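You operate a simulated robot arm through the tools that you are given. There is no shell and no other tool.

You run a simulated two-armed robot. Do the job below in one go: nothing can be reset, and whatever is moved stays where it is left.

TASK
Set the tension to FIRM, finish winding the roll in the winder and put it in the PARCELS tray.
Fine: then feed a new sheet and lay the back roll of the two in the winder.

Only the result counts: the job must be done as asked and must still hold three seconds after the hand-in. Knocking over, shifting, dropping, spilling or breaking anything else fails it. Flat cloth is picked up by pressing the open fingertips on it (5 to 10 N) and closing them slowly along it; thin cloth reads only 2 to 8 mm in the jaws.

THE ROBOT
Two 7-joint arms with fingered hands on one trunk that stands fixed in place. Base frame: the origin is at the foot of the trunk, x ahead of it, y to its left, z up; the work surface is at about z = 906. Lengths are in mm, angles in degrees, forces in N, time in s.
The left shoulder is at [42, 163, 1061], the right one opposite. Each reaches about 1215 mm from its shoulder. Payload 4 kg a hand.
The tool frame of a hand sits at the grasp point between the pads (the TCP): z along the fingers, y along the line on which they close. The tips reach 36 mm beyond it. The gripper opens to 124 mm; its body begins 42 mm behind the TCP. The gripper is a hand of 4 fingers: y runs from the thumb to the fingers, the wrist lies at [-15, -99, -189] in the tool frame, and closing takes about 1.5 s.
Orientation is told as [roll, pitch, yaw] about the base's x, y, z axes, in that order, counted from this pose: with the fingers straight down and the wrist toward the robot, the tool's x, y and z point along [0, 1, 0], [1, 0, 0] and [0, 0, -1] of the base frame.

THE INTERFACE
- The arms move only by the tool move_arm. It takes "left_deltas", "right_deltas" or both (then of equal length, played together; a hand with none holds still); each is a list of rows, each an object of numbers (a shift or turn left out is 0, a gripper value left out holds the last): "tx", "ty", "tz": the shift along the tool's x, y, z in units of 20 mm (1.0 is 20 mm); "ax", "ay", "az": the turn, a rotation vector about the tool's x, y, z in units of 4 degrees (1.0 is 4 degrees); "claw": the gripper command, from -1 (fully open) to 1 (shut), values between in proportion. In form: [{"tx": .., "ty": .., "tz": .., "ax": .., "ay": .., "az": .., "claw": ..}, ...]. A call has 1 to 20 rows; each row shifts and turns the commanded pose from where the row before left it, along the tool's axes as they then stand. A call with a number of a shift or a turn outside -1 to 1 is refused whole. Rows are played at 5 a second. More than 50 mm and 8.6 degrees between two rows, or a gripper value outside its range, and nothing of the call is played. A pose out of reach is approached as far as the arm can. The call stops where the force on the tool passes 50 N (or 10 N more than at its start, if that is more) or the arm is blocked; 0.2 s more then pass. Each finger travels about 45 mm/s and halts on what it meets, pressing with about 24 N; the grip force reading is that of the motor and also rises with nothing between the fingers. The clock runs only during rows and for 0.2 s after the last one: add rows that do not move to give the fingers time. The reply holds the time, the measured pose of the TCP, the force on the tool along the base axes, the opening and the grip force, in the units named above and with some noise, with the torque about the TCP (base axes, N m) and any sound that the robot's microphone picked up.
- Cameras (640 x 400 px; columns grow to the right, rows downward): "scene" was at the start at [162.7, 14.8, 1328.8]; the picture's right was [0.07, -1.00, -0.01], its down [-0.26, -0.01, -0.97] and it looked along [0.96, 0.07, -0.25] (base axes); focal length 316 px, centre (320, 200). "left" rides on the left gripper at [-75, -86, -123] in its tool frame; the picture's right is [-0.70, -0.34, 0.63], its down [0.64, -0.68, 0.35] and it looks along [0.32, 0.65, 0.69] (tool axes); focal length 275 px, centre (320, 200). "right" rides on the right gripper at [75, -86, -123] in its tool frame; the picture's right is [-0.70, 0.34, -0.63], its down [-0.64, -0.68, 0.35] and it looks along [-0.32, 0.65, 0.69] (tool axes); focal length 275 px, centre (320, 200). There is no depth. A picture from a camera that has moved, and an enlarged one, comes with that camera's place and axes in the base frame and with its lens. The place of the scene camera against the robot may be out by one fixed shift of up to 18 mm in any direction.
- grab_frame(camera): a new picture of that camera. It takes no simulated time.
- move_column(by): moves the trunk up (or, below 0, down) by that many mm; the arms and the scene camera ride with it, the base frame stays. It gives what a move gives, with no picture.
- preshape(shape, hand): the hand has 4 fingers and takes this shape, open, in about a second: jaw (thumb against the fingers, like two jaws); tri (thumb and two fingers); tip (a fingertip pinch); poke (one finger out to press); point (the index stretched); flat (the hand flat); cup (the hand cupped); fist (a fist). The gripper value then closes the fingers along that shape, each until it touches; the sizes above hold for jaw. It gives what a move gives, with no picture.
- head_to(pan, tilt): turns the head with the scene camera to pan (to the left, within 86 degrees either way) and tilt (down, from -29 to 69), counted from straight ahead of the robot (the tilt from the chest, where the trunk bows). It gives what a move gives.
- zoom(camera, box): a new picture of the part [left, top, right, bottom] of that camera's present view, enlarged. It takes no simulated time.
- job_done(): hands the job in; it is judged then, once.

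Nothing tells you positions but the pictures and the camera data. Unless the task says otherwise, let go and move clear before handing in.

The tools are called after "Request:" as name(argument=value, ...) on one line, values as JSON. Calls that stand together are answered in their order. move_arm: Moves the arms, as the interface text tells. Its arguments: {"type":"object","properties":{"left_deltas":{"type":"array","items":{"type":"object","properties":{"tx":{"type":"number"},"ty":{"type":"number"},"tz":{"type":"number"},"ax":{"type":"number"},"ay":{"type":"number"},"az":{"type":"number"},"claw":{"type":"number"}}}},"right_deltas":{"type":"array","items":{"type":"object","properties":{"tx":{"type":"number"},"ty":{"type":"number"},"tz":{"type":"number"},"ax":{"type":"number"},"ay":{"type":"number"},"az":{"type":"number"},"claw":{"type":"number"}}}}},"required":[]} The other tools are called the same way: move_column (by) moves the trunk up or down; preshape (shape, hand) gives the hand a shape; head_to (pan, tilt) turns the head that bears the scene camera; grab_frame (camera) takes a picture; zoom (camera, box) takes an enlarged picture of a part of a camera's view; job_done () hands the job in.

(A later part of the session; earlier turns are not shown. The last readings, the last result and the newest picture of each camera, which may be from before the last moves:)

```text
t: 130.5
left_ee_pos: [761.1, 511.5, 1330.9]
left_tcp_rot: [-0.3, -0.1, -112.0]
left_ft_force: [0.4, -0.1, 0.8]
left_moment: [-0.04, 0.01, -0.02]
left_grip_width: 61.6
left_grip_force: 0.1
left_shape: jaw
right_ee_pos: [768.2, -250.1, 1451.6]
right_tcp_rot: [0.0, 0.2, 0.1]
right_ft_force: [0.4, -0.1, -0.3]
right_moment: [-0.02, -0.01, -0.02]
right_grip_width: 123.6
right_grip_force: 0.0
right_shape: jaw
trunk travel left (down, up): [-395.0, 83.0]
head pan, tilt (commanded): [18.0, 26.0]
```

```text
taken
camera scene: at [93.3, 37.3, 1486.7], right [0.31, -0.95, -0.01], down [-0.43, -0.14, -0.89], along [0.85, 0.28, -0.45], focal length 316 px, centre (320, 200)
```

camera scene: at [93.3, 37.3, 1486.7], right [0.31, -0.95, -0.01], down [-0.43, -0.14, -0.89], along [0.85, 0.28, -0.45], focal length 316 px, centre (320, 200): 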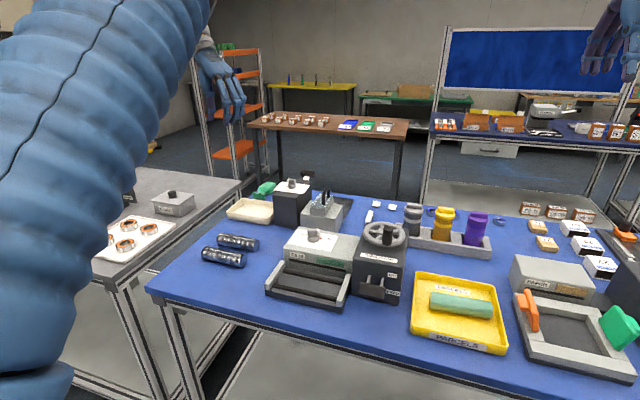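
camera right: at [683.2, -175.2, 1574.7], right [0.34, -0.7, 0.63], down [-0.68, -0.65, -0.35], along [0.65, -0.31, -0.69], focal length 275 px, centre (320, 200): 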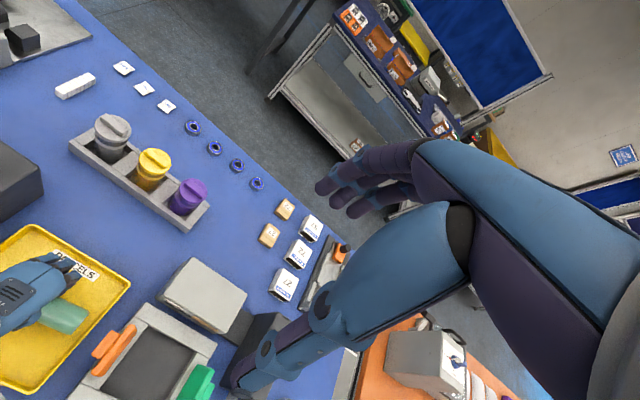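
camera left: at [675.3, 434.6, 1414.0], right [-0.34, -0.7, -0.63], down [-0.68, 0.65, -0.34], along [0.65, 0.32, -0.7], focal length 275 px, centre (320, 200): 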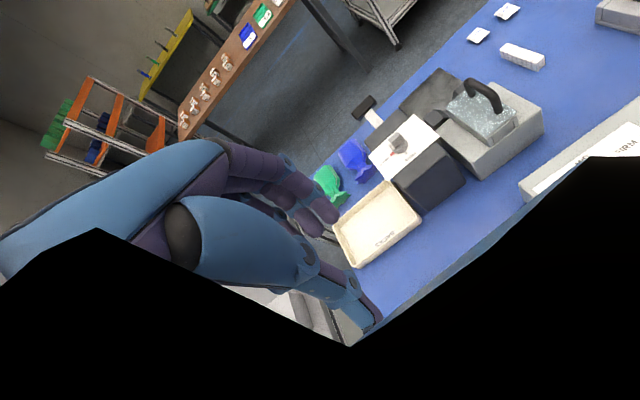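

Request:
move_arm(left_deltas=[{"az": 1}, {"az": 1}, {"az": 1}, {"az": 1}, {"az": 1}, {"az": 1}, {"az": 1}, {"az": 1}, {"az": 1}, {"az": 1}])

Request:
head_to(pan=30, tilt=5)

Request:
grab_frame(camera="scene")

```text
t: 132.7
left_ee_pos: [747.8, 495.3, 1312.3]
left_tcp_rot: [-0.9, 0.5, -142.3]
left_ft_force: [-0.1, -0.3, 0.8]
left_moment: [-0.01, 0.04, 0.0]
left_grip_width: 61.8
left_grip_force: 0.0
left_shape: jaw
left hand out of reach, approached as far as the arm can: row 4, 5, 6, 7, 8, 9, 10
right_ee_pos: [769.0, -250.4, 1452.8]
right_tcp_rot: [-0.1, 0.1, 0.1]
right_ft_force: [0.0, -0.2, -0.8]
right_moment: [-0.01, 0.02, 0.0]
right_grip_width: 123.5
right_grip_force: 0.1
right_shape: jaw
trunk travel left (down, up): [-395.0, 83.0]
head pan, tilt (commanded): [18.0, 26.0]
```

```text
t: 133.5
left_ee_pos: [747.1, 496.6, 1312.3]
left_tcp_rot: [-0.9, 0.5, -142.3]
left_ft_force: [0.5, -0.3, 0.1]
left_moment: [0.0, 0.05, -0.02]
left_grip_width: 61.6
left_grip_force: 0.0
left_shape: jaw
right_ee_pos: [768.1, -249.9, 1452.6]
right_tcp_rot: [0.0, 0.0, 0.1]
right_ft_force: [-0.3, 0.4, 0.2]
right_moment: [0.01, 0.02, 0.0]
right_grip_width: 123.8
right_grip_force: 0.0
right_shape: jaw
trunk travel left (down, up): [-395.0, 83.0]
head pan, tilt (commanded): [30.0, 5.0]
```

```text
taken
camera scene: at [86.2, 54.6, 1520.8], right [0.5, -0.87, -0.01], down [-0.09, -0.04, -0.99], along [0.86, 0.5, -0.1], focal length 316 px, centre (320, 200)
```

scene: 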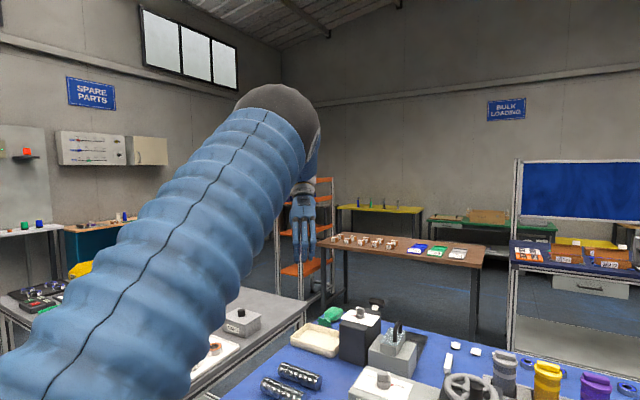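

The elbow now points up, which is a safe posture. I'll draw the hand closer to the body and then turn it back, so the forearm hangs from above.

Request:
move_arm(left_deltas=[{"tx": -0.277, "ty": 0.97, "tz": 0.1}, {"tx": -0.277, "ty": 0.97, "tz": 0.1}, {"tx": -0.277, "ty": 0.97, "tz": 0.1}, {"tx": -0.277, "ty": 0.97, "tz": 0.1}, {"tx": -0.277, "ty": 0.97, "tz": 0.1}, {"tx": -0.277, "ty": 0.97, "tz": 0.1}, {"tx": -0.277, "ty": 0.97, "tz": 0.1}, {"tx": -0.277, "ty": 0.97, "tz": 0.1}, {"tx": -0.277, "ty": 0.97, "tz": 0.1}, {"tx": -0.277, "ty": 0.97, "tz": 0.1}, {}])

Request:
grab_frame(camera="scene")

```text
t: 135.9
left_ee_pos: [660.4, 387.2, 1357.6]
left_tcp_rot: [-1.2, 0.3, -141.1]
left_ft_force: [0.4, 0.2, -0.5]
left_moment: [0.0, 0.0, 0.0]
left_grip_width: 61.8
left_grip_force: 0.0
left_shape: jaw
left hand out of reach, approached as far as the arm can: row 1, 2, 3, 4, 5, 6, 7, 8, 9, 10
right_ee_pos: [768.2, -250.1, 1451.4]
right_tcp_rot: [0.0, 0.1, 0.1]
right_ft_force: [0.5, 0.0, 0.5]
right_moment: [0.01, 0.06, 0.04]
right_grip_width: 123.7
right_grip_force: 0.0
right_shape: jaw
trunk travel left (down, up): [-395.0, 83.0]
head pan, tilt (commanded): [30.0, 5.0]
```

```text
taken
camera scene: at [86.7, 54.9, 1520.8], right [0.5, -0.87, -0.01], down [-0.09, -0.04, -0.99], along [0.86, 0.5, -0.1], focal length 316 px, centre (320, 200)
```

scene: 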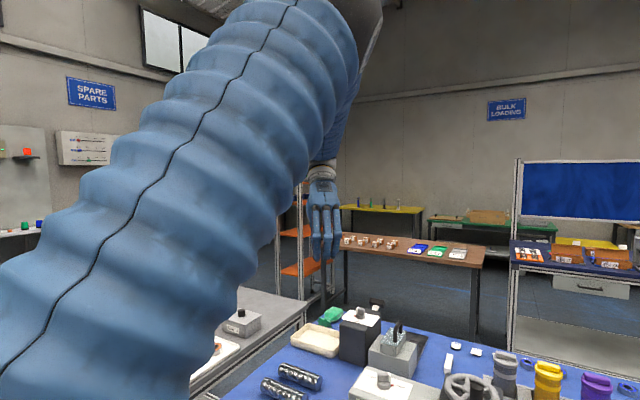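

Request:
move_arm(left_deltas=[{"az": -1}, {"az": -1}, {"az": -1}, {"az": -1}, {"az": -1}, {"az": -1}, {"az": -1}, {"az": -1}, {"az": -1}, {"az": -1}])

Request:
grab_frame(camera="scene")

```text
t: 138.1
left_ee_pos: [661.2, 386.3, 1358.5]
left_tcp_rot: [-0.3, 0.9, -102.2]
left_ft_force: [0.1, -0.9, -1.3]
left_moment: [0.01, 0.03, -0.02]
left_grip_width: 61.6
left_grip_force: 0.1
left_shape: jaw
right_ee_pos: [768.0, -250.5, 1451.8]
right_tcp_rot: [0.1, 0.2, 0.0]
right_ft_force: [0.8, 0.1, 0.2]
right_moment: [0.0, 0.05, 0.02]
right_grip_width: 123.6
right_grip_force: 0.1
right_shape: jaw
trunk travel left (down, up): [-395.0, 83.0]
head pan, tilt (commanded): [30.0, 5.0]
```

```text
taken
camera scene: at [86.3, 54.2, 1520.9], right [0.5, -0.87, -0.01], down [-0.09, -0.04, -0.99], along [0.86, 0.5, -0.1], focal length 316 px, centre (320, 200)
```

scene: 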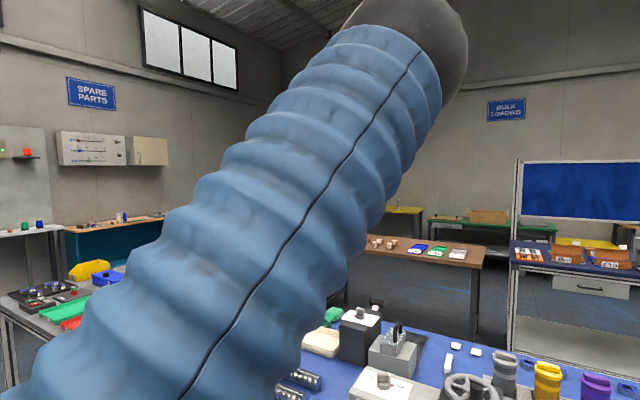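

Turning back just reverses it. I'll use another route: with the elbow up, carry the hand far out to the left, then bring it forward so the elbow ends up outside.

Request:
move_arm(left_deltas=[{"tx": -0.8, "ty": -0.7}, {"tx": -0.8, "ty": -0.7}, {"tx": -0.8, "ty": -0.7}, {"tx": -0.8, "ty": -0.7}, {"tx": -0.8, "ty": -0.7}, {"tx": -0.8, "ty": -0.7}, {"tx": -0.8, "ty": -0.7}, {"tx": -0.8, "ty": -0.7}, {"tx": -0.8, "ty": -0.7}, {"tx": -0.8, "ty": -0.7}])

Request:
grab_frame(camera="scene")

```text
t: 140.3
left_ee_pos: [533.5, 557.0, 1360.7]
left_tcp_rot: [-0.3, 0.9, -102.4]
left_ft_force: [-0.2, -0.2, 0.1]
left_moment: [0.01, 0.01, -0.03]
left_grip_width: 61.6
left_grip_force: 0.1
left_shape: jaw
right_ee_pos: [767.2, -249.3, 1452.6]
right_tcp_rot: [0.0, 0.0, 0.1]
right_ft_force: [-0.8, 0.2, 0.1]
right_moment: [-0.04, 0.0, 0.01]
right_grip_width: 123.7
right_grip_force: 0.1
right_shape: jaw
trunk travel left (down, up): [-395.0, 83.0]
head pan, tilt (commanded): [30.0, 5.0]
```

```text
taken
camera scene: at [85.9, 55.1, 1520.9], right [0.5, -0.87, -0.01], down [-0.09, -0.04, -0.99], along [0.86, 0.5, -0.1], focal length 316 px, centre (320, 200)
```

scene: 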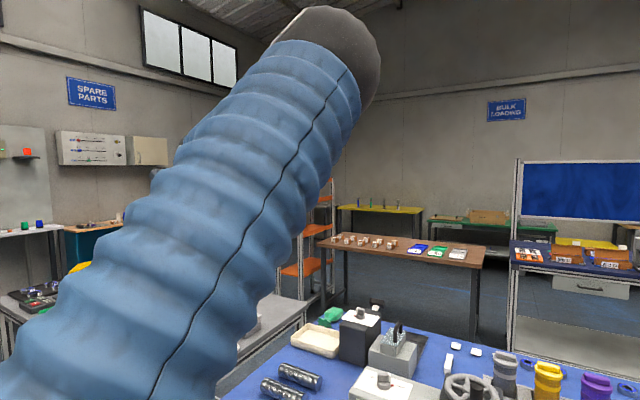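

Request:
move_arm(left_deltas=[{"tx": -0.9, "ty": -0.6}, {"tx": -0.9, "ty": -0.6}, {"tx": -0.9, "ty": -0.6}, {"tx": -0.9, "ty": -0.6}, {"tx": -0.9, "ty": -0.6}, {"tx": -0.9, "ty": -0.6}, {"tx": -0.9, "ty": -0.6}, {"tx": -0.9, "ty": -0.6}, {"tx": -0.9, "ty": -0.6}, {"tx": -0.9, "ty": -0.6}])

Request:
head_to(pan=50, tilt=10)

Request:
grab_frame(camera="scene")

```text
t: 142.5
left_ee_pos: [383.3, 715.1, 1362.1]
left_tcp_rot: [-0.2, 0.9, -102.3]
left_ft_force: [-0.3, -0.4, -0.3]
left_moment: [-0.01, -0.03, -0.01]
left_grip_width: 61.8
left_grip_force: 0.1
left_shape: jaw
right_ee_pos: [766.5, -249.9, 1452.7]
right_tcp_rot: [0.0, -0.1, 0.1]
right_ft_force: [0.0, -0.5, 1.0]
right_moment: [0.01, 0.05, -0.03]
right_grip_width: 123.7
right_grip_force: 0.0
right_shape: jaw
trunk travel left (down, up): [-395.0, 83.0]
head pan, tilt (commanded): [30.0, 5.0]
```

```text
t: 143.3
left_ee_pos: [383.9, 712.2, 1362.2]
left_tcp_rot: [-0.2, 0.9, -102.3]
left_ft_force: [-0.2, -0.4, 0.1]
left_moment: [0.01, -0.03, -0.01]
left_grip_width: 61.7
left_grip_force: 0.0
left_shape: jaw
right_ee_pos: [768.8, -249.8, 1452.4]
right_tcp_rot: [0.1, 0.1, 0.0]
right_ft_force: [0.7, 0.1, 0.3]
right_moment: [-0.03, 0.03, -0.01]
right_grip_width: 123.4
right_grip_force: 0.1
right_shape: jaw
trunk travel left (down, up): [-395.0, 83.0]
head pan, tilt (commanded): [50.0, 10.0]
```

```text
taken
camera scene: at [66.5, 79.6, 1513.2], right [0.77, -0.64, -0.01], down [-0.13, -0.13, -0.98], along [0.63, 0.75, -0.18], focal length 316 px, centre (320, 200)
```

scene: 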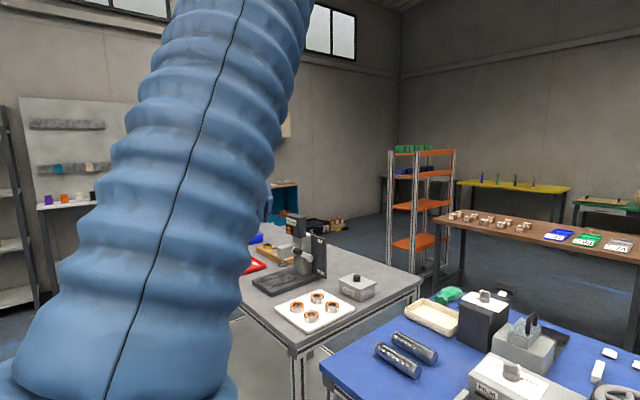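

Request:
move_arm(left_deltas=[{"az": -1}, {"az": -1}, {"az": -1}, {"az": -1}, {"az": -1}, {"az": -1}, {"az": -1}, {"az": -1}, {"az": -1}, {"az": -1}, {"az": -1}, {"az": -1}, {"az": -1}, {"az": -1}, {"az": -1}, {"az": -1}])

Request:
grab_frame(camera="scene")

```text
t: 146.8
left_ee_pos: [384.3, 712.0, 1362.5]
left_tcp_rot: [0.7, 0.6, -38.3]
left_ft_force: [-0.6, 0.1, -0.2]
left_moment: [-0.03, -0.01, 0.0]
left_grip_width: 61.6
left_grip_force: 0.2
left_shape: jaw
right_ee_pos: [768.1, -250.3, 1452.6]
right_tcp_rot: [-0.1, 0.1, 0.1]
right_ft_force: [-0.2, 0.5, 0.1]
right_moment: [-0.01, 0.01, -0.02]
right_grip_width: 123.8
right_grip_force: 0.0
right_shape: jaw
trunk travel left (down, up): [-395.0, 83.0]
head pan, tilt (commanded): [50.0, 10.0]
```

```text
taken
camera scene: at [66.5, 79.7, 1513.2], right [0.77, -0.64, -0.01], down [-0.13, -0.13, -0.98], along [0.63, 0.75, -0.19], focal length 316 px, centre (320, 200)
```

scene: 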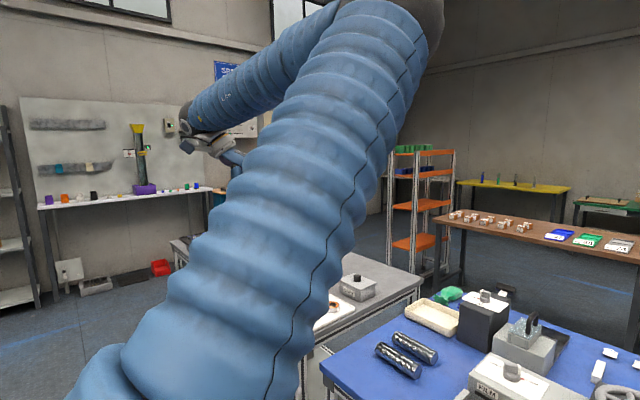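

Turning the hand the other way moves the elbow inward and, I expect, then down and round. I'll keep turning counter-clockwise up here and watch where the elbow goes.

Request:
move_arm(left_deltas=[{"az": -1}, {"az": -1}, {"az": -1}, {"az": -1}, {"az": -1}, {"az": -1}, {"az": -1}, {"az": -1}, {"az": -1}, {"az": -1}, {"az": -1}, {"az": -1}, {"az": -1}, {"az": -1}, {"az": -1}, {"az": -1}, {"az": -1}, {"az": -1}, {"az": -1}, {"az": -1}])

Request:
grab_frame(camera="scene")

```text
t: 150.9
left_ee_pos: [384.1, 713.7, 1362.4]
left_tcp_rot: [0.7, -0.6, 41.8]
left_ft_force: [0.3, -0.8, -0.2]
left_moment: [0.01, 0.0, 0.03]
left_grip_width: 61.5
left_grip_force: 0.2
left_shape: jaw
right_ee_pos: [768.5, -250.5, 1452.4]
right_tcp_rot: [0.1, 0.0, 0.0]
right_ft_force: [-0.1, -0.4, 0.2]
right_moment: [0.02, -0.04, -0.03]
right_grip_width: 123.7
right_grip_force: 0.1
right_shape: jaw
trunk travel left (down, up): [-395.0, 83.0]
head pan, tilt (commanded): [50.0, 10.0]
```

```text
taken
camera scene: at [66.7, 79.7, 1513.2], right [0.77, -0.64, -0.01], down [-0.13, -0.13, -0.98], along [0.63, 0.75, -0.19], focal length 316 px, centre (320, 200)
```

scene: 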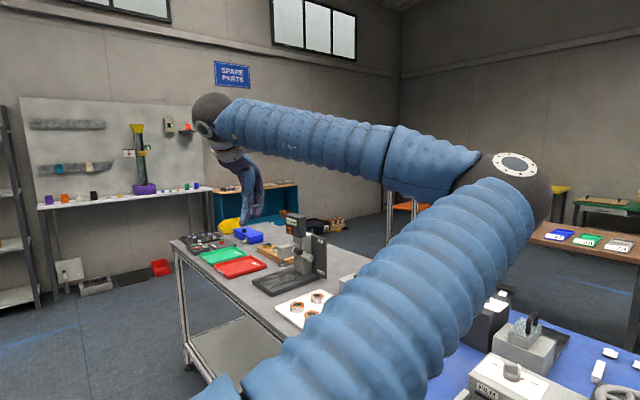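

It is rotating inward and downward as expected. Continuing the same turn.

Request:
move_arm(left_deltas=[{"az": -1}, {"az": -1}, {"az": -1}, {"az": -1}, {"az": -1}, {"az": -1}, {"az": -1}, {"az": -1}, {"az": -1}, {"az": -1}, {"az": -1}, {"az": -1}, {"az": -1}, {"az": -1}, {"az": -1}])

Request:
grab_frame(camera="scene")

```text
t: 154.2
left_ee_pos: [384.1, 712.0, 1362.2]
left_tcp_rot: [-0.1, -0.9, 101.8]
left_ft_force: [0.3, 0.0, -0.1]
left_moment: [0.01, 0.03, 0.02]
left_grip_width: 61.8
left_grip_force: 0.1
left_shape: jaw
right_ee_pos: [768.9, -251.0, 1452.9]
right_tcp_rot: [0.0, 0.1, 0.1]
right_ft_force: [-1.3, -0.1, 0.5]
right_moment: [-0.01, -0.01, -0.02]
right_grip_width: 123.7
right_grip_force: 0.1
right_shape: jaw
trunk travel left (down, up): [-395.0, 83.0]
head pan, tilt (commanded): [50.0, 10.0]
```

```text
taken
camera scene: at [66.6, 80.0, 1513.2], right [0.77, -0.64, -0.01], down [-0.13, -0.13, -0.98], along [0.63, 0.75, -0.19], focal length 316 px, centre (320, 200)
```

scene: 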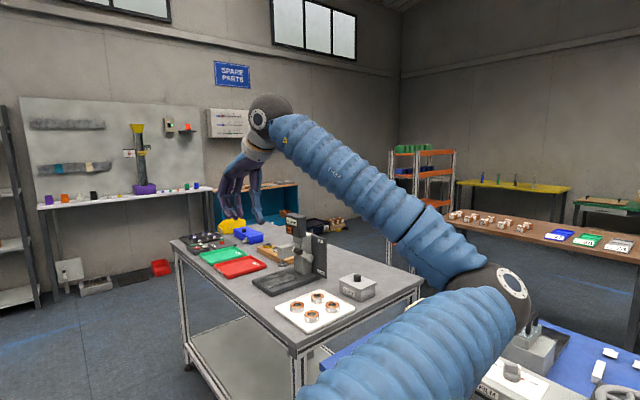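

Request:
move_arm(left_deltas=[{"az": -1}, {"az": -1}, {"az": -1}, {"az": -1}, {"az": -1}, {"az": -1}, {"az": -1}, {"az": -1}, {"az": -1}, {"az": -1}, {"az": -1}, {"az": -1}])

Request:
grab_frame(camera="scene")

```text
t: 156.8
left_ee_pos: [383.6, 713.0, 1362.5]
left_tcp_rot: [-0.7, -0.5, 149.8]
left_ft_force: [0.0, 0.5, -0.3]
left_moment: [0.01, 0.0, -0.01]
left_grip_width: 61.8
left_grip_force: 0.1
left_shape: jaw
right_ee_pos: [768.1, -251.5, 1452.5]
right_tcp_rot: [-0.1, 0.0, 0.2]
right_ft_force: [-0.7, 0.1, -0.4]
right_moment: [0.0, 0.01, -0.02]
right_grip_width: 123.4
right_grip_force: 0.0
right_shape: jaw
trunk travel left (down, up): [-395.0, 83.0]
head pan, tilt (commanded): [50.0, 10.0]
```

```text
taken
camera scene: at [66.4, 80.1, 1513.2], right [0.77, -0.64, -0.01], down [-0.13, -0.13, -0.98], along [0.63, 0.75, -0.19], focal length 316 px, centre (320, 200)
```

scene: 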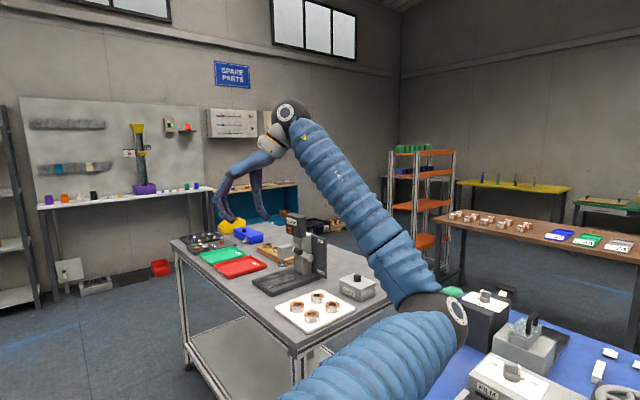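

The elbow keeps coming down and round to the left. I'll carry on turning the same way to bring the arm back to its original branch.

Request:
move_arm(left_deltas=[{"az": -1}, {"az": -1}, {"az": -1}, {"az": -1}, {"az": -1}, {"az": -1}, {"az": -1}, {"az": -1}, {"az": -1}, {"az": -1}, {"az": -1}, {"az": -1}])

Request:
grab_frame(camera="scene")

```text
t: 159.3
left_ee_pos: [384.4, 711.7, 1363.7]
left_tcp_rot: [-0.8, 0.2, -162.2]
left_ft_force: [-0.1, 0.0, 0.7]
left_moment: [0.01, 0.06, 0.03]
left_grip_width: 61.3
left_grip_force: 0.2
left_shape: jaw
right_ee_pos: [768.4, -249.8, 1453.0]
right_tcp_rot: [0.0, 0.0, 0.1]
right_ft_force: [0.1, 0.5, 0.8]
right_moment: [-0.04, 0.0, -0.01]
right_grip_width: 123.5
right_grip_force: 0.2
right_shape: jaw
trunk travel left (down, up): [-395.0, 83.0]
head pan, tilt (commanded): [50.0, 10.0]
```

```text
taken
camera scene: at [65.9, 79.4, 1513.3], right [0.77, -0.64, -0.01], down [-0.13, -0.13, -0.98], along [0.63, 0.75, -0.18], focal length 316 px, centre (320, 200)
```

scene: 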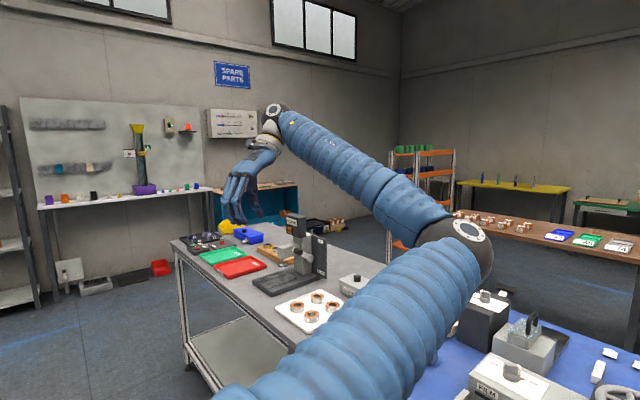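

That only cycles the elbow back. I'll unwind the hand to yaw 0 and test whether the elbow-in posture can serve the roll and winder positions directly.

Request:
move_arm(left_deltas=[{"az": 1}, {"az": 1}, {"az": 1}, {"az": 1}, {"az": 1}, {"az": 1}, {"az": 1}, {"az": 1}, {"az": 1}, {"az": 1}, {"az": 1}, {"az": 1}, {"az": 1}, {"az": 1}, {"az": 1}, {"az": 1}, {"az": 1}, {"az": 1}, {"az": 1}, {"az": 1}])

Request:
move_arm(left_deltas=[{"az": 1}, {"az": 1}, {"az": 1}, {"az": 1}, {"az": 1}, {"az": 1}, {"az": 1}, {"az": 1}, {"az": 1}, {"az": 1}, {"az": 1}, {"az": 1}, {"az": 1}, {"az": 1}, {"az": 1}, {"az": 1}, {"az": 1}, {"az": 1}, {"az": 1}, {"az": 1}])

Request:
grab_frame(camera="scene")

```text
t: 163.6
left_ee_pos: [382.9, 711.8, 1364.8]
left_tcp_rot: [-0.4, -0.9, 117.7]
left_ft_force: [0.1, 0.1, -0.3]
left_moment: [0.0, 0.01, 0.0]
left_grip_width: 61.9
left_grip_force: 0.2
left_shape: jaw
right_ee_pos: [768.2, -251.0, 1451.7]
right_tcp_rot: [0.0, 0.0, 0.1]
right_ft_force: [-0.1, -0.5, 0.5]
right_moment: [-0.01, -0.01, 0.01]
right_grip_width: 123.7
right_grip_force: 0.2
right_shape: jaw
trunk travel left (down, up): [-395.0, 83.0]
head pan, tilt (commanded): [50.0, 10.0]
```

```text
t: 167.8
left_ee_pos: [384.0, 713.0, 1363.4]
left_tcp_rot: [0.8, -0.5, 37.6]
left_ft_force: [-0.6, 1.4, -0.6]
left_moment: [0.0, 0.01, -0.01]
left_grip_width: 61.9
left_grip_force: 0.1
left_shape: jaw
right_ee_pos: [768.1, -249.9, 1451.8]
right_tcp_rot: [0.1, 0.2, 0.1]
right_ft_force: [0.0, -0.9, -0.2]
right_moment: [0.01, 0.0, 0.02]
right_grip_width: 123.8
right_grip_force: 0.0
right_shape: jaw
trunk travel left (down, up): [-395.0, 83.0]
head pan, tilt (commanded): [50.0, 10.0]
```

```text
taken
camera scene: at [66.2, 80.0, 1513.2], right [0.77, -0.64, -0.01], down [-0.13, -0.13, -0.98], along [0.63, 0.75, -0.19], focal length 316 px, centre (320, 200)
```

scene: 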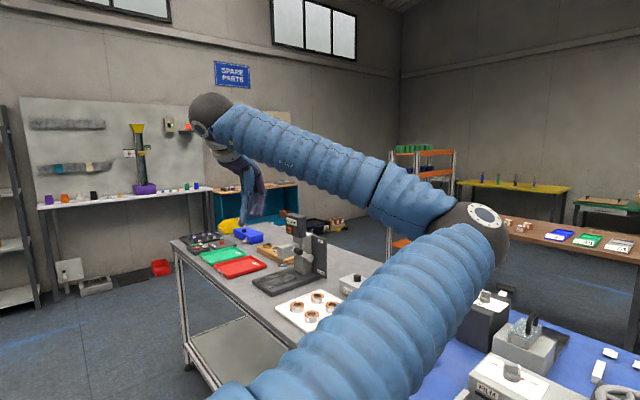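

Request:
move_arm(left_deltas=[{"az": 1}, {"az": 1}, {"az": 1}, {"az": 1}, {"az": 1}, {"az": 1}, {"az": 1}, {"az": 1}, {"az": 1}, {"az": 0.4}, {"ty": 1, "tx": -1, "tz": 0.4}, {"ty": 1, "tx": -1, "tz": 0.4}, {"ty": 1, "tx": -1, "tz": 0.4}, {"ty": 1, "tx": -1, "tz": 0.4}, {"ty": 1, "tx": -1, "tz": 0.4}, {"ty": 1, "tx": -1, "tz": 0.4}, {"ty": 1, "tx": -1, "tz": 0.4}, {"ty": 1, "tx": -1, "tz": 0.4}, {"ty": 1, "tx": -1, "tz": 0.4}, {"ty": 1, "tx": -1, "tz": 0.4}])

Request:
grab_frame(camera="scene")

```text
t: 171.9
left_ee_pos: [586.0, 515.9, 1280.3]
left_tcp_rot: [0.9, 0.2, 0.2]
left_ft_force: [0.0, 0.4, -0.6]
left_moment: [0.02, 0.04, -0.02]
left_grip_width: 61.6
left_grip_force: 0.1
left_shape: jaw
right_ee_pos: [768.9, -250.6, 1451.9]
right_tcp_rot: [0.0, 0.0, 0.1]
right_ft_force: [0.1, 0.1, -0.3]
right_moment: [0.0, 0.01, 0.0]
right_grip_width: 123.5
right_grip_force: 0.1
right_shape: jaw
trunk travel left (down, up): [-395.0, 83.0]
head pan, tilt (commanded): [50.0, 10.0]
```

```text
taken
camera scene: at [66.9, 79.2, 1513.2], right [0.77, -0.64, -0.01], down [-0.13, -0.13, -0.98], along [0.63, 0.75, -0.18], focal length 316 px, centre (320, 200)
```

scene: 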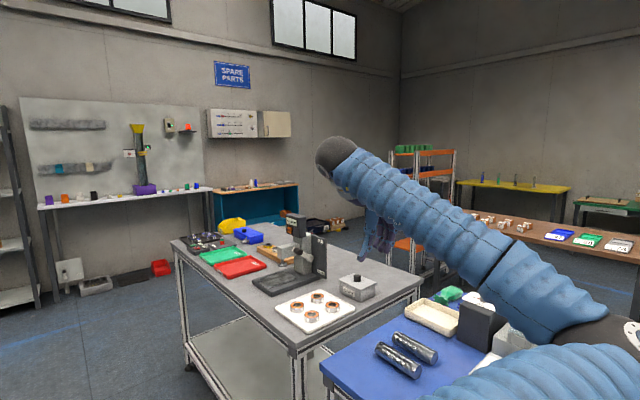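

I've worked out why: moving the hand round a loop, or turning it while it is high, shifts the elbow in a definite direction. I'll do such a loop (left-low, left-high with a counter-clockwise turn, forward, then down) to bring the elbow back outside.

Request:
move_arm(left_deltas=[{"tx": 0.82, "ty": -0.84, "tz": 0.9}, {"tx": 0.82, "ty": -0.84, "tz": 0.9}, {"tx": 0.82, "ty": -0.84, "tz": 0.9}, {"tx": 0.82, "ty": -0.84, "tz": 0.9}, {"tx": 0.82, "ty": -0.84, "tz": 0.9}, {"tx": 0.82, "ty": -0.84, "tz": 0.9}, {"tx": 0.82, "ty": -0.84, "tz": 0.9}, {"tx": 0.82, "ty": -0.84, "tz": 0.9}, {"tx": 0.82, "ty": -0.84, "tz": 0.9}, {"tx": 0.82, "ty": -0.84, "tz": 0.9}, {"tx": 0.82, "ty": -0.84, "tz": 0.9}, {"tx": 0.82, "ty": -0.84, "tz": 0.9}])

Request:
grab_frame(camera="scene")

```text
t: 174.6
left_ee_pos: [381.1, 713.4, 1069.4]
left_tcp_rot: [0.9, 0.1, 0.0]
left_ft_force: [0.5, -0.5, -0.4]
left_moment: [0.0, 0.01, -0.02]
left_grip_width: 61.7
left_grip_force: 0.1
left_shape: jaw
right_ee_pos: [768.6, -249.1, 1453.2]
right_tcp_rot: [0.0, 0.1, 0.2]
right_ft_force: [0.2, 0.4, 0.2]
right_moment: [-0.03, -0.02, 0.05]
right_grip_width: 123.5
right_grip_force: 0.2
right_shape: jaw
trunk travel left (down, up): [-395.0, 83.0]
head pan, tilt (commanded): [50.0, 10.0]
```

```text
taken
camera scene: at [66.1, 80.8, 1513.1], right [0.77, -0.64, -0.01], down [-0.13, -0.13, -0.98], along [0.63, 0.75, -0.19], focal length 316 px, centre (320, 200)
```

scene: 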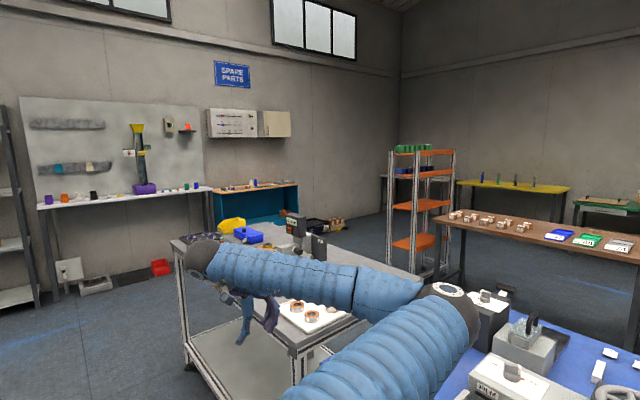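

Request:
move_arm(left_deltas=[{"tz": -1}, {"tz": -1}, {"tz": -1}, {"tz": -1}, {"tz": -1}, {"tz": -1}, {"tz": -1}, {"tz": -1}, {"tz": -1}, {"tz": -1}, {"tz": -1}, {"tz": -1}, {"tz": -1}, {"tz": -1}, {"tz": -1}, {"tz": -1}, {"tz": -1}, {"tz": -1}, {"tz": -1}, {"tz": -1}])

Request:
move_arm(left_deltas=[{"tz": -1}, {"tz": -1}, {"tz": -1}, {"tz": -1}, {"tz": -1}, {"tz": -1}, {"tz": -1}, {"tz": -1}, {"tz": -1}, {"tz": -1}])

Request:
head_to(pan=45, tilt=-10)

Request:
grab_frame(camera="scene")

```text
t: 178.8
left_ee_pos: [382.3, 706.9, 1468.7]
left_tcp_rot: [0.9, 0.0, 0.2]
left_ft_force: [0.5, -0.6, 0.8]
left_moment: [0.07, -0.01, 0.01]
left_grip_width: 62.1
left_grip_force: 0.0
left_shape: jaw
right_ee_pos: [767.5, -249.9, 1451.8]
right_tcp_rot: [0.0, 0.0, 0.1]
right_ft_force: [0.6, -0.6, 0.8]
right_moment: [-0.01, -0.04, 0.01]
right_grip_width: 123.8
right_grip_force: 0.0
right_shape: jaw
trunk travel left (down, up): [-395.0, 83.0]
head pan, tilt (commanded): [50.0, 10.0]
```

```text
t: 180.9
left_ee_pos: [381.2, 706.0, 1668.2]
left_tcp_rot: [0.9, 0.0, 0.3]
left_ft_force: [0.3, 0.4, -0.3]
left_moment: [0.01, -0.03, -0.02]
left_grip_width: 61.8
left_grip_force: 0.1
left_shape: jaw
right_ee_pos: [767.0, -250.8, 1452.0]
right_tcp_rot: [0.0, 0.0, 0.1]
right_ft_force: [1.0, 0.4, 0.5]
right_moment: [0.03, 0.01, -0.02]
right_grip_width: 123.8
right_grip_force: 0.0
right_shape: jaw
trunk travel left (down, up): [-395.0, 83.0]
head pan, tilt (commanded): [50.0, 10.0]
```

```text
t: 181.8
left_ee_pos: [382.9, 705.6, 1665.5]
left_tcp_rot: [1.0, 0.2, 0.1]
left_ft_force: [0.5, -0.5, -1.2]
left_moment: [0.01, -0.01, 0.0]
left_grip_width: 61.7
left_grip_force: 0.0
left_shape: jaw
right_ee_pos: [767.7, -250.7, 1452.0]
right_tcp_rot: [-0.1, 0.1, 0.1]
right_ft_force: [0.0, -0.4, 0.4]
right_moment: [0.01, -0.03, 0.01]
right_grip_width: 123.7
right_grip_force: 0.1
right_shape: jaw
trunk travel left (down, up): [-395.0, 83.0]
head pan, tilt (commanded): [45.0, -10.0]
```

```text
taken
camera scene: at [66.9, 68.3, 1544.4], right [0.71, -0.71, -0.01], down [0.1, 0.12, -0.99], along [0.7, 0.7, 0.16], focal length 316 px, centre (320, 200)
```

scene: 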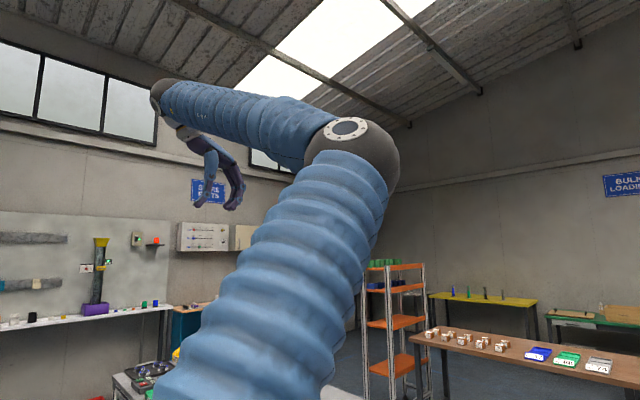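

Request:
move_arm(left_deltas=[{"az": -1}, {"az": -1}, {"az": -1}, {"az": -1}, {"az": -1}, {"az": -1}, {"az": -1}, {"az": -1}, {"az": -1}, {"az": -1}, {"az": -1}, {"az": -1}, {"az": -1}, {"az": -1}, {"az": -1}, {"az": -1}, {"az": -1}, {"az": -1}, {"az": -1}, {"az": -1}])

Request:
grab_frame(camera="scene")

Request:
move_arm(left_deltas=[{"az": -1}, {"az": -1}, {"az": -1}, {"az": -1}, {"az": -1}, {"az": -1}, {"az": -1}, {"az": -1}, {"az": -1}, {"az": -1}, {"az": -1}, {"az": -1}, {"az": -1}, {"az": -1}, {"az": -1}, {"az": -1}, {"az": -1}, {"az": -1}, {"az": -1}, {"az": -1}])

Request:
grab_frame(camera="scene")

```text
t: 186.0
left_ee_pos: [382.4, 705.3, 1665.4]
left_tcp_rot: [0.2, -0.9, 80.1]
left_ft_force: [0.2, -0.1, -0.5]
left_moment: [-0.01, 0.01, -0.03]
left_grip_width: 61.6
left_grip_force: 0.1
left_shape: jaw
right_ee_pos: [767.8, -250.0, 1452.1]
right_tcp_rot: [0.0, 0.1, 0.1]
right_ft_force: [1.1, -0.1, 0.1]
right_moment: [-0.01, -0.01, 0.02]
right_grip_width: 123.6
right_grip_force: 0.1
right_shape: jaw
trunk travel left (down, up): [-395.0, 83.0]
head pan, tilt (commanded): [45.0, -10.0]
```

```text
taken
camera scene: at [67.0, 68.5, 1544.4], right [0.71, -0.71, -0.01], down [0.1, 0.12, -0.99], along [0.7, 0.7, 0.16], focal length 316 px, centre (320, 200)
```

scene: 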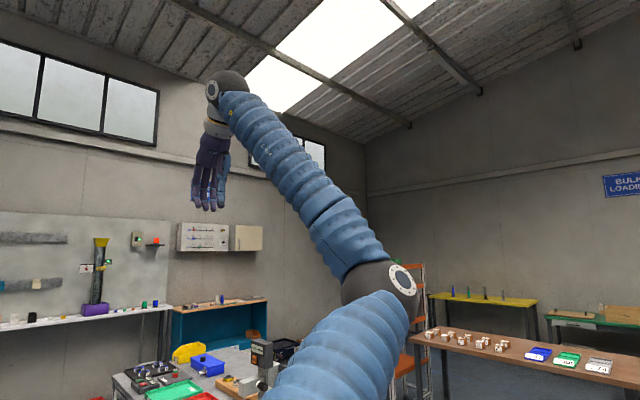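

```text
t: 190.2
left_ee_pos: [382.8, 704.4, 1666.6]
left_tcp_rot: [-0.9, -0.4, 160.2]
left_ft_force: [-0.1, 0.1, 0.2]
left_moment: [0.0, -0.01, 0.02]
left_grip_width: 61.7
left_grip_force: 0.2
left_shape: jaw
right_ee_pos: [768.2, -251.5, 1452.8]
right_tcp_rot: [0.0, 0.1, 0.1]
right_ft_force: [-0.6, -0.2, 0.0]
right_moment: [0.02, 0.0, -0.02]
right_grip_width: 123.8
right_grip_force: 0.1
right_shape: jaw
trunk travel left (down, up): [-395.0, 83.0]
head pan, tilt (commanded): [45.0, -10.0]
```

```text
taken
camera scene: at [66.5, 67.7, 1544.5], right [0.71, -0.71, -0.01], down [0.11, 0.12, -0.99], along [0.7, 0.7, 0.16], focal length 316 px, centre (320, 200)
```

scene: 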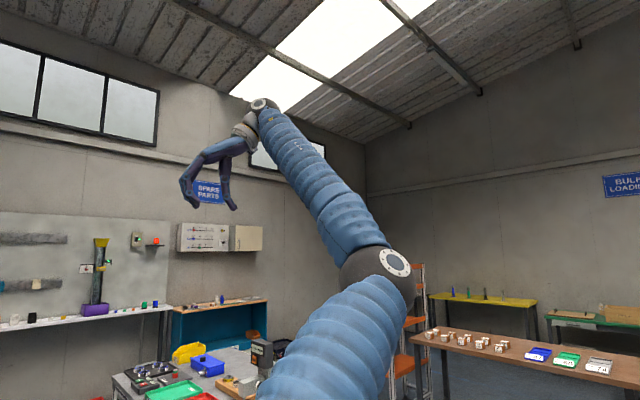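

Request:
move_arm(left_deltas=[{"tx": 0.963, "ty": -0.848, "tz": 0.17}, {"tx": 0.963, "ty": -0.848, "tz": 0.17}, {"tx": 0.963, "ty": -0.848, "tz": 0.17}, {"tx": 0.963, "ty": -0.848, "tz": 0.17}, {"tx": 0.963, "ty": -0.848, "tz": 0.17}, {"tx": 0.963, "ty": -0.848, "tz": 0.17}, {"tx": 0.963, "ty": -0.848, "tz": 0.17}, {"tx": 0.963, "ty": -0.848, "tz": 0.17}, {"tx": 0.963, "ty": -0.848, "tz": 0.17}, {"tx": 0.963, "ty": -0.848, "tz": 0.17}, {"tx": 0.963, "ty": -0.848, "tz": 0.17}, {"tx": 0.963, "ty": -0.848, "tz": 0.17}, {"tx": 0.963, "ty": -0.848, "tz": 0.17}, {"tx": 0.963, "ty": -0.848, "tz": 0.17}, {"tx": 0.963, "ty": -0.848, "tz": 0.17}, {"tx": 0.963, "ty": -0.848, "tz": 0.17}, {"tx": 0.963, "ty": -0.848, "tz": 0.17}, {"tx": 0.963, "ty": -0.848, "tz": 0.17}])

Request:
head_to(pan=25, tilt=-5)

Request:
grab_frame(camera="scene")

```text
t: 194.0
left_ee_pos: [483.3, 476.6, 1610.0]
left_tcp_rot: [-1.0, -0.5, 159.9]
left_ft_force: [0.1, 0.2, -0.3]
left_moment: [0.01, 0.0, 0.02]
left_grip_width: 61.8
left_grip_force: 0.0
left_shape: jaw
left hand out of reach, approached as far as the arm can: row 10, 11, 12, 13, 14, 15, 16, 17, 18
right_ee_pos: [768.5, -250.7, 1451.1]
right_tcp_rot: [0.0, 0.1, 0.1]
right_ft_force: [-0.1, -0.1, 0.0]
right_moment: [0.0, 0.0, 0.01]
right_grip_width: 123.6
right_grip_force: 0.0
right_shape: jaw
trunk travel left (down, up): [-395.0, 83.0]
head pan, tilt (commanded): [45.0, -10.0]
```

```text
t: 194.8
left_ee_pos: [482.7, 478.0, 1608.9]
left_tcp_rot: [-0.8, -0.4, 160.1]
left_ft_force: [-0.7, -0.2, 0.4]
left_moment: [0.0, 0.0, 0.0]
left_grip_width: 61.8
left_grip_force: 0.1
left_shape: jaw
right_ee_pos: [768.3, -250.6, 1452.6]
right_tcp_rot: [0.0, 0.1, 0.1]
right_ft_force: [-0.7, -0.5, 0.6]
right_moment: [-0.03, 0.0, 0.02]
right_grip_width: 124.1
right_grip_force: 0.0
right_shape: jaw
trunk travel left (down, up): [-395.0, 83.0]
head pan, tilt (commanded): [25.0, -5.0]
```

```text
taken
camera scene: at [86.2, 45.4, 1536.6], right [0.42, -0.91, -0.01], down [0.06, 0.04, -1.0], along [0.9, 0.42, 0.07], focal length 316 px, centre (320, 200)
```

scene: 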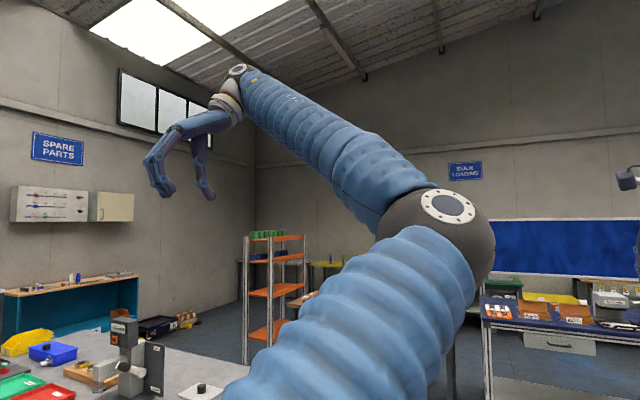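

Request:
move_arm(left_deltas=[{"tz": 1}, {"tz": 1}, {"tz": 1}, {"tz": 1}, {"tz": 1}, {"tz": 1}, {"tz": 1}, {"tz": 1}, {"tz": 1}, {"tz": 1}, {"tz": 1}, {"tz": 1}, {"tz": 1}, {"tz": 1}, {"tz": 1}, {"tz": 1}, {"tz": 1}, {"tz": 1}, {"tz": 1}, {"tz": 1}])

Request:
head_to(pan=35, tilt=12)

Request:
grab_frame(camera="scene")

```text
t: 199.0
left_ee_pos: [482.6, 485.0, 1206.7]
left_tcp_rot: [-0.8, -0.4, 160.1]
left_ft_force: [-0.2, 0.3, -0.6]
left_moment: [0.03, -0.01, 0.01]
left_grip_width: 61.6
left_grip_force: 0.0
left_shape: jaw
right_ee_pos: [768.6, -250.4, 1452.7]
right_tcp_rot: [-0.1, 0.0, 0.1]
right_ft_force: [-0.5, -0.1, -0.4]
right_moment: [0.0, -0.02, 0.0]
right_grip_width: 123.5
right_grip_force: 0.1
right_shape: jaw
trunk travel left (down, up): [-395.0, 83.0]
head pan, tilt (commanded): [25.0, -5.0]
```

```text
t: 199.8
left_ee_pos: [482.1, 485.5, 1208.7]
left_tcp_rot: [-0.9, -0.4, 160.0]
left_ft_force: [1.2, 0.4, -0.8]
left_moment: [0.02, 0.02, 0.0]
left_grip_width: 61.8
left_grip_force: 0.0
left_shape: jaw
right_ee_pos: [768.4, -249.9, 1452.3]
right_tcp_rot: [0.1, 0.1, 0.2]
right_ft_force: [-0.7, 0.0, -0.2]
right_moment: [0.0, 0.0, 0.03]
right_grip_width: 123.6
right_grip_force: 0.1
right_shape: jaw
trunk travel left (down, up): [-395.0, 83.0]
head pan, tilt (commanded): [35.0, 12.0]
```

```text
taken
camera scene: at [82.9, 61.8, 1509.7], right [0.57, -0.82, -0.01], down [-0.19, -0.12, -0.98], along [0.8, 0.56, -0.22], focal length 316 px, centre (320, 200)
```

scene: 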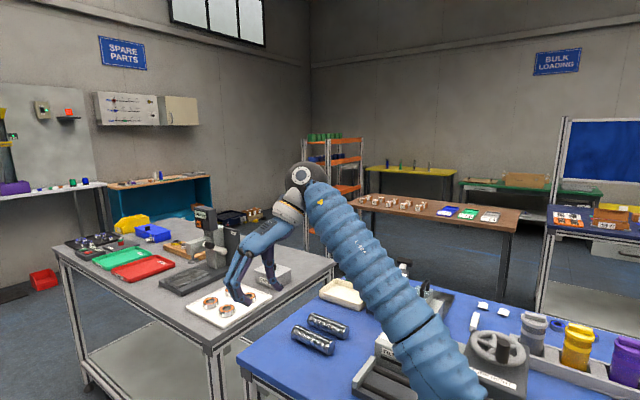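

The elbow is now low-right and moving the right way. I'll lower the hand a bit more and unwind the turn there, where it won't push the elbow back.

Request:
move_arm(left_deltas=[{"tz": 1}, {"tz": 1}, {"tz": 1}, {"tz": 1}, {"tz": 1}, {"tz": 1}, {"tz": 1}, {"tz": 1}, {}])

Request:
grab_frame(camera="scene")

```text
t: 201.8
left_ee_pos: [482.8, 494.5, 1054.7]
left_tcp_rot: [-1.5, 0.2, 160.6]
left_ft_force: [0.0, 1.0, 0.9]
left_moment: [0.02, -0.05, -0.02]
left_grip_width: 61.8
left_grip_force: 0.1
left_shape: jaw
right_ee_pos: [768.0, -250.8, 1451.9]
right_tcp_rot: [0.0, 0.1, 0.1]
right_ft_force: [0.5, -0.3, -0.2]
right_moment: [0.02, 0.0, 0.0]
right_grip_width: 123.7
right_grip_force: 0.1
right_shape: jaw
trunk travel left (down, up): [-395.0, 83.0]
head pan, tilt (commanded): [35.0, 12.0]
```

```text
taken
camera scene: at [82.8, 61.5, 1509.7], right [0.57, -0.82, -0.01], down [-0.19, -0.12, -0.97], along [0.8, 0.56, -0.22], focal length 316 px, centre (320, 200)
```

scene: 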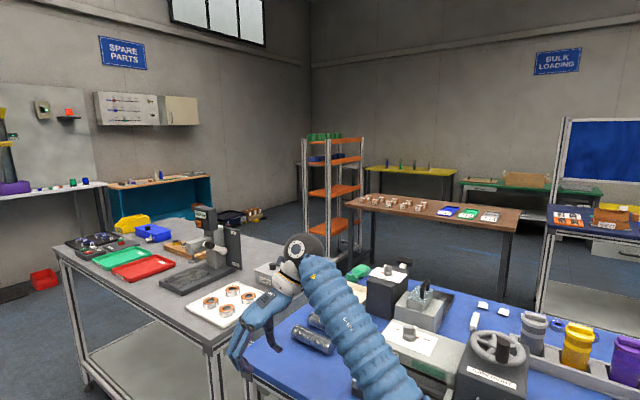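

Request:
move_arm(left_deltas=[{"az": 1}, {"az": 1}, {"az": 1}, {"az": 1}, {"az": 1}, {"az": 1}, {"az": 1}, {"az": 1}, {"az": 1}, {"az": 1}, {"az": 1}, {"az": 1}, {"az": 1}, {"az": 1}, {"az": 1}, {"az": 1}, {"az": 1}, {"az": 1}, {"az": 1}, {"az": 1}])

Request:
grab_frame(camera="scene")

```text
t: 205.1
left_ee_pos: [494.5, 512.4, 1114.4]
left_tcp_rot: [-7.6, -0.8, 101.2]
left_ft_force: [0.5, 1.3, 0.6]
left_moment: [0.02, 0.02, 0.02]
left_grip_width: 61.8
left_grip_force: 0.1
left_shape: jaw
right_ee_pos: [768.0, -251.2, 1451.3]
right_tcp_rot: [-0.1, 0.1, 0.1]
right_ft_force: [-0.1, 0.0, -0.5]
right_moment: [0.02, 0.0, -0.04]
right_grip_width: 123.9
right_grip_force: 0.1
right_shape: jaw
trunk travel left (down, up): [-395.0, 83.0]
head pan, tilt (commanded): [35.0, 12.0]
stopped in row 16 (left hand): the arm was blocked; the commanded pose is now the measured one
```

```text
taken
camera scene: at [82.8, 62.1, 1509.7], right [0.57, -0.82, -0.01], down [-0.19, -0.12, -0.97], along [0.8, 0.56, -0.22], focal length 316 px, centre (320, 200)
```

scene: 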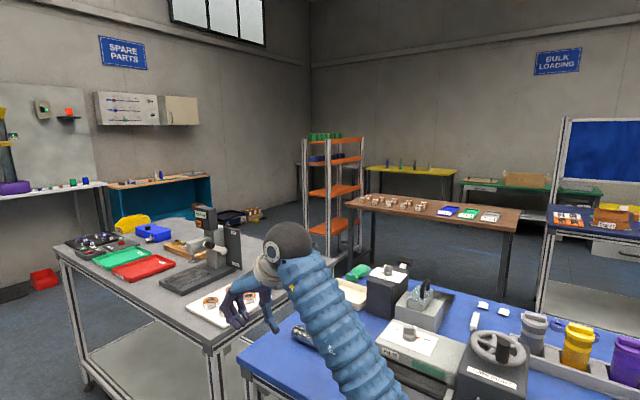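

The arm got blocked somewhere. I'll look down at the elbow to see what it is near.

Request:
head_to(pan=20, tilt=45)

Request:
grab_frame(camera="scene")

```text
t: 206.1
left_ee_pos: [493.8, 511.9, 1114.3]
left_tcp_rot: [-7.4, -0.8, 101.2]
left_ft_force: [0.1, -0.1, 0.1]
left_moment: [-0.03, 0.03, 0.01]
left_grip_width: 62.0
left_grip_force: 0.0
left_shape: jaw
right_ee_pos: [767.9, -249.8, 1452.4]
right_tcp_rot: [0.1, 0.0, 0.1]
right_ft_force: [0.0, 0.7, 0.1]
right_moment: [0.03, -0.02, 0.02]
right_grip_width: 123.7
right_grip_force: 0.1
right_shape: jaw
trunk travel left (down, up): [-395.0, 83.0]
head pan, tilt (commanded): [20.0, 45.0]
```

```text
taken
camera scene: at [82.0, 36.3, 1458.0], right [0.34, -0.94, -0.01], down [-0.68, -0.24, -0.7], along [0.65, 0.24, -0.72], focal length 316 px, centre (320, 200)
```

scene: 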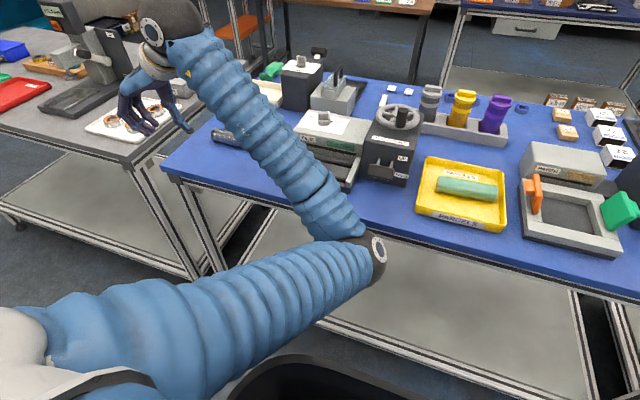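

The elbow is now low and inward, near the table's front edge. I'll raise the trunk for clearance, then extend the hand forward-left while turning it back, so the elbow can pass underneath to the outside.

Request:
move_column(by=80)

Request:
move_arm(left_deltas=[{"tz": -1, "ty": 0.3}, {"tz": -1, "ty": 0.3}, {"tz": -1, "ty": 0.3}, {"tz": -1, "ty": 0.3}, {"tz": -1, "ty": 0.3}, {}])

Request:
grab_frame(camera="scene")

```text
t: 207.3
left_ee_pos: [488.1, 523.4, 1200.3]
left_tcp_rot: [-8.1, -1.6, 102.4]
left_ft_force: [0.6, -0.3, -0.7]
left_moment: [0.02, -0.02, 0.0]
left_grip_width: 61.6
left_grip_force: 0.0
left_shape: jaw
right_ee_pos: [767.4, -249.7, 1532.7]
right_tcp_rot: [0.0, 0.1, 0.0]
right_ft_force: [-0.7, -0.2, 0.4]
right_moment: [0.02, -0.02, -0.03]
right_grip_width: 124.0
right_grip_force: 0.0
right_shape: jaw
trunk travel left (down, up): [-475.0, 3.0]
head pan, tilt (commanded): [20.0, 45.0]
```

```text
t: 208.7
left_ee_pos: [476.9, 533.7, 1293.2]
left_tcp_rot: [-7.4, -0.8, 101.0]
left_ft_force: [0.3, 0.1, 0.9]
left_moment: [0.03, -0.01, 0.04]
left_grip_width: 61.7
left_grip_force: 0.0
left_shape: jaw
right_ee_pos: [768.5, -250.5, 1531.0]
right_tcp_rot: [0.1, 0.0, 0.1]
right_ft_force: [0.2, 0.4, 0.4]
right_moment: [0.03, -0.02, 0.01]
right_grip_width: 123.6
right_grip_force: 0.1
right_shape: jaw
trunk travel left (down, up): [-475.0, 3.0]
head pan, tilt (commanded): [20.0, 45.0]
```

```text
taken
camera scene: at [74.5, 36.3, 1539.3], right [0.34, -0.94, 0.0], down [-0.66, -0.24, -0.71], along [0.66, 0.24, -0.71], focal length 316 px, centre (320, 200)
```

scene: 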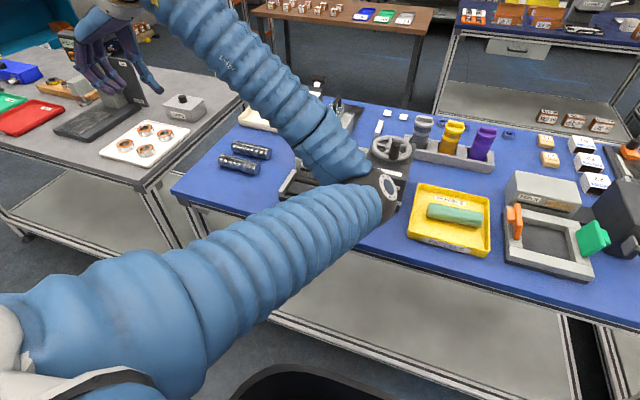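

Request:
move_arm(left_deltas=[{"tx": -0.97, "tz": 0.85, "ax": -0.2, "ay": -0.04}, {"tx": -0.97, "tz": 0.85, "ax": -0.2, "ay": -0.04}, {"tx": -0.97, "tz": 0.85, "ax": -0.2, "ay": -0.04}, {"tx": -0.97, "tz": 0.85, "ax": -0.2, "ay": -0.04}, {"tx": -0.97, "tz": 0.85, "ax": -0.2, "ay": -0.04}, {"tx": -0.97, "tz": 0.85, "ax": -0.2, "ay": -0.04}, {"tx": -0.97, "tz": 0.85, "ax": -0.2, "ay": -0.04}, {"tx": -0.97, "tz": 0.85, "ax": -0.2, "ay": -0.04}, {"tx": -0.97, "tz": 0.85, "ax": -0.2, "ay": -0.04}])

Request:
grab_frame(camera="scene")

```text
t: 210.7
left_ee_pos: [667.1, 582.7, 1166.6]
left_tcp_rot: [-9.0, -7.8, 101.9]
left_ft_force: [0.9, -0.1, 0.4]
left_moment: [0.01, 0.02, -0.02]
left_grip_width: 61.9
left_grip_force: 0.2
left_shape: jaw
right_ee_pos: [769.2, -249.3, 1531.8]
right_tcp_rot: [0.0, 0.1, 0.1]
right_ft_force: [0.6, -0.2, -0.4]
right_moment: [0.0, -0.02, 0.0]
right_grip_width: 123.6
right_grip_force: 0.1
right_shape: jaw
trunk travel left (down, up): [-475.0, 3.0]
head pan, tilt (commanded): [20.0, 45.0]
```

```text
taken
camera scene: at [75.2, 36.8, 1539.3], right [0.34, -0.94, 0.0], down [-0.67, -0.24, -0.71], along [0.66, 0.24, -0.71], focal length 316 px, centre (320, 200)
```

scene: 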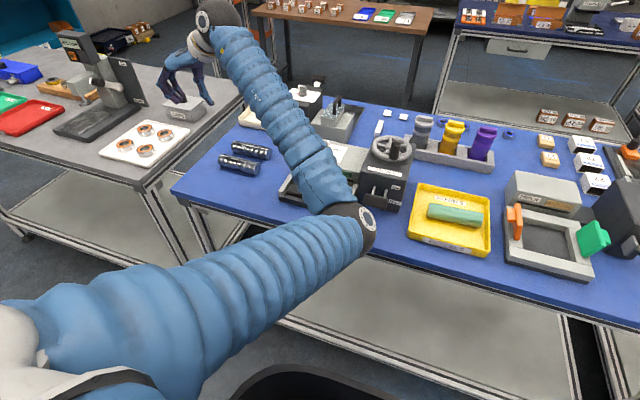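

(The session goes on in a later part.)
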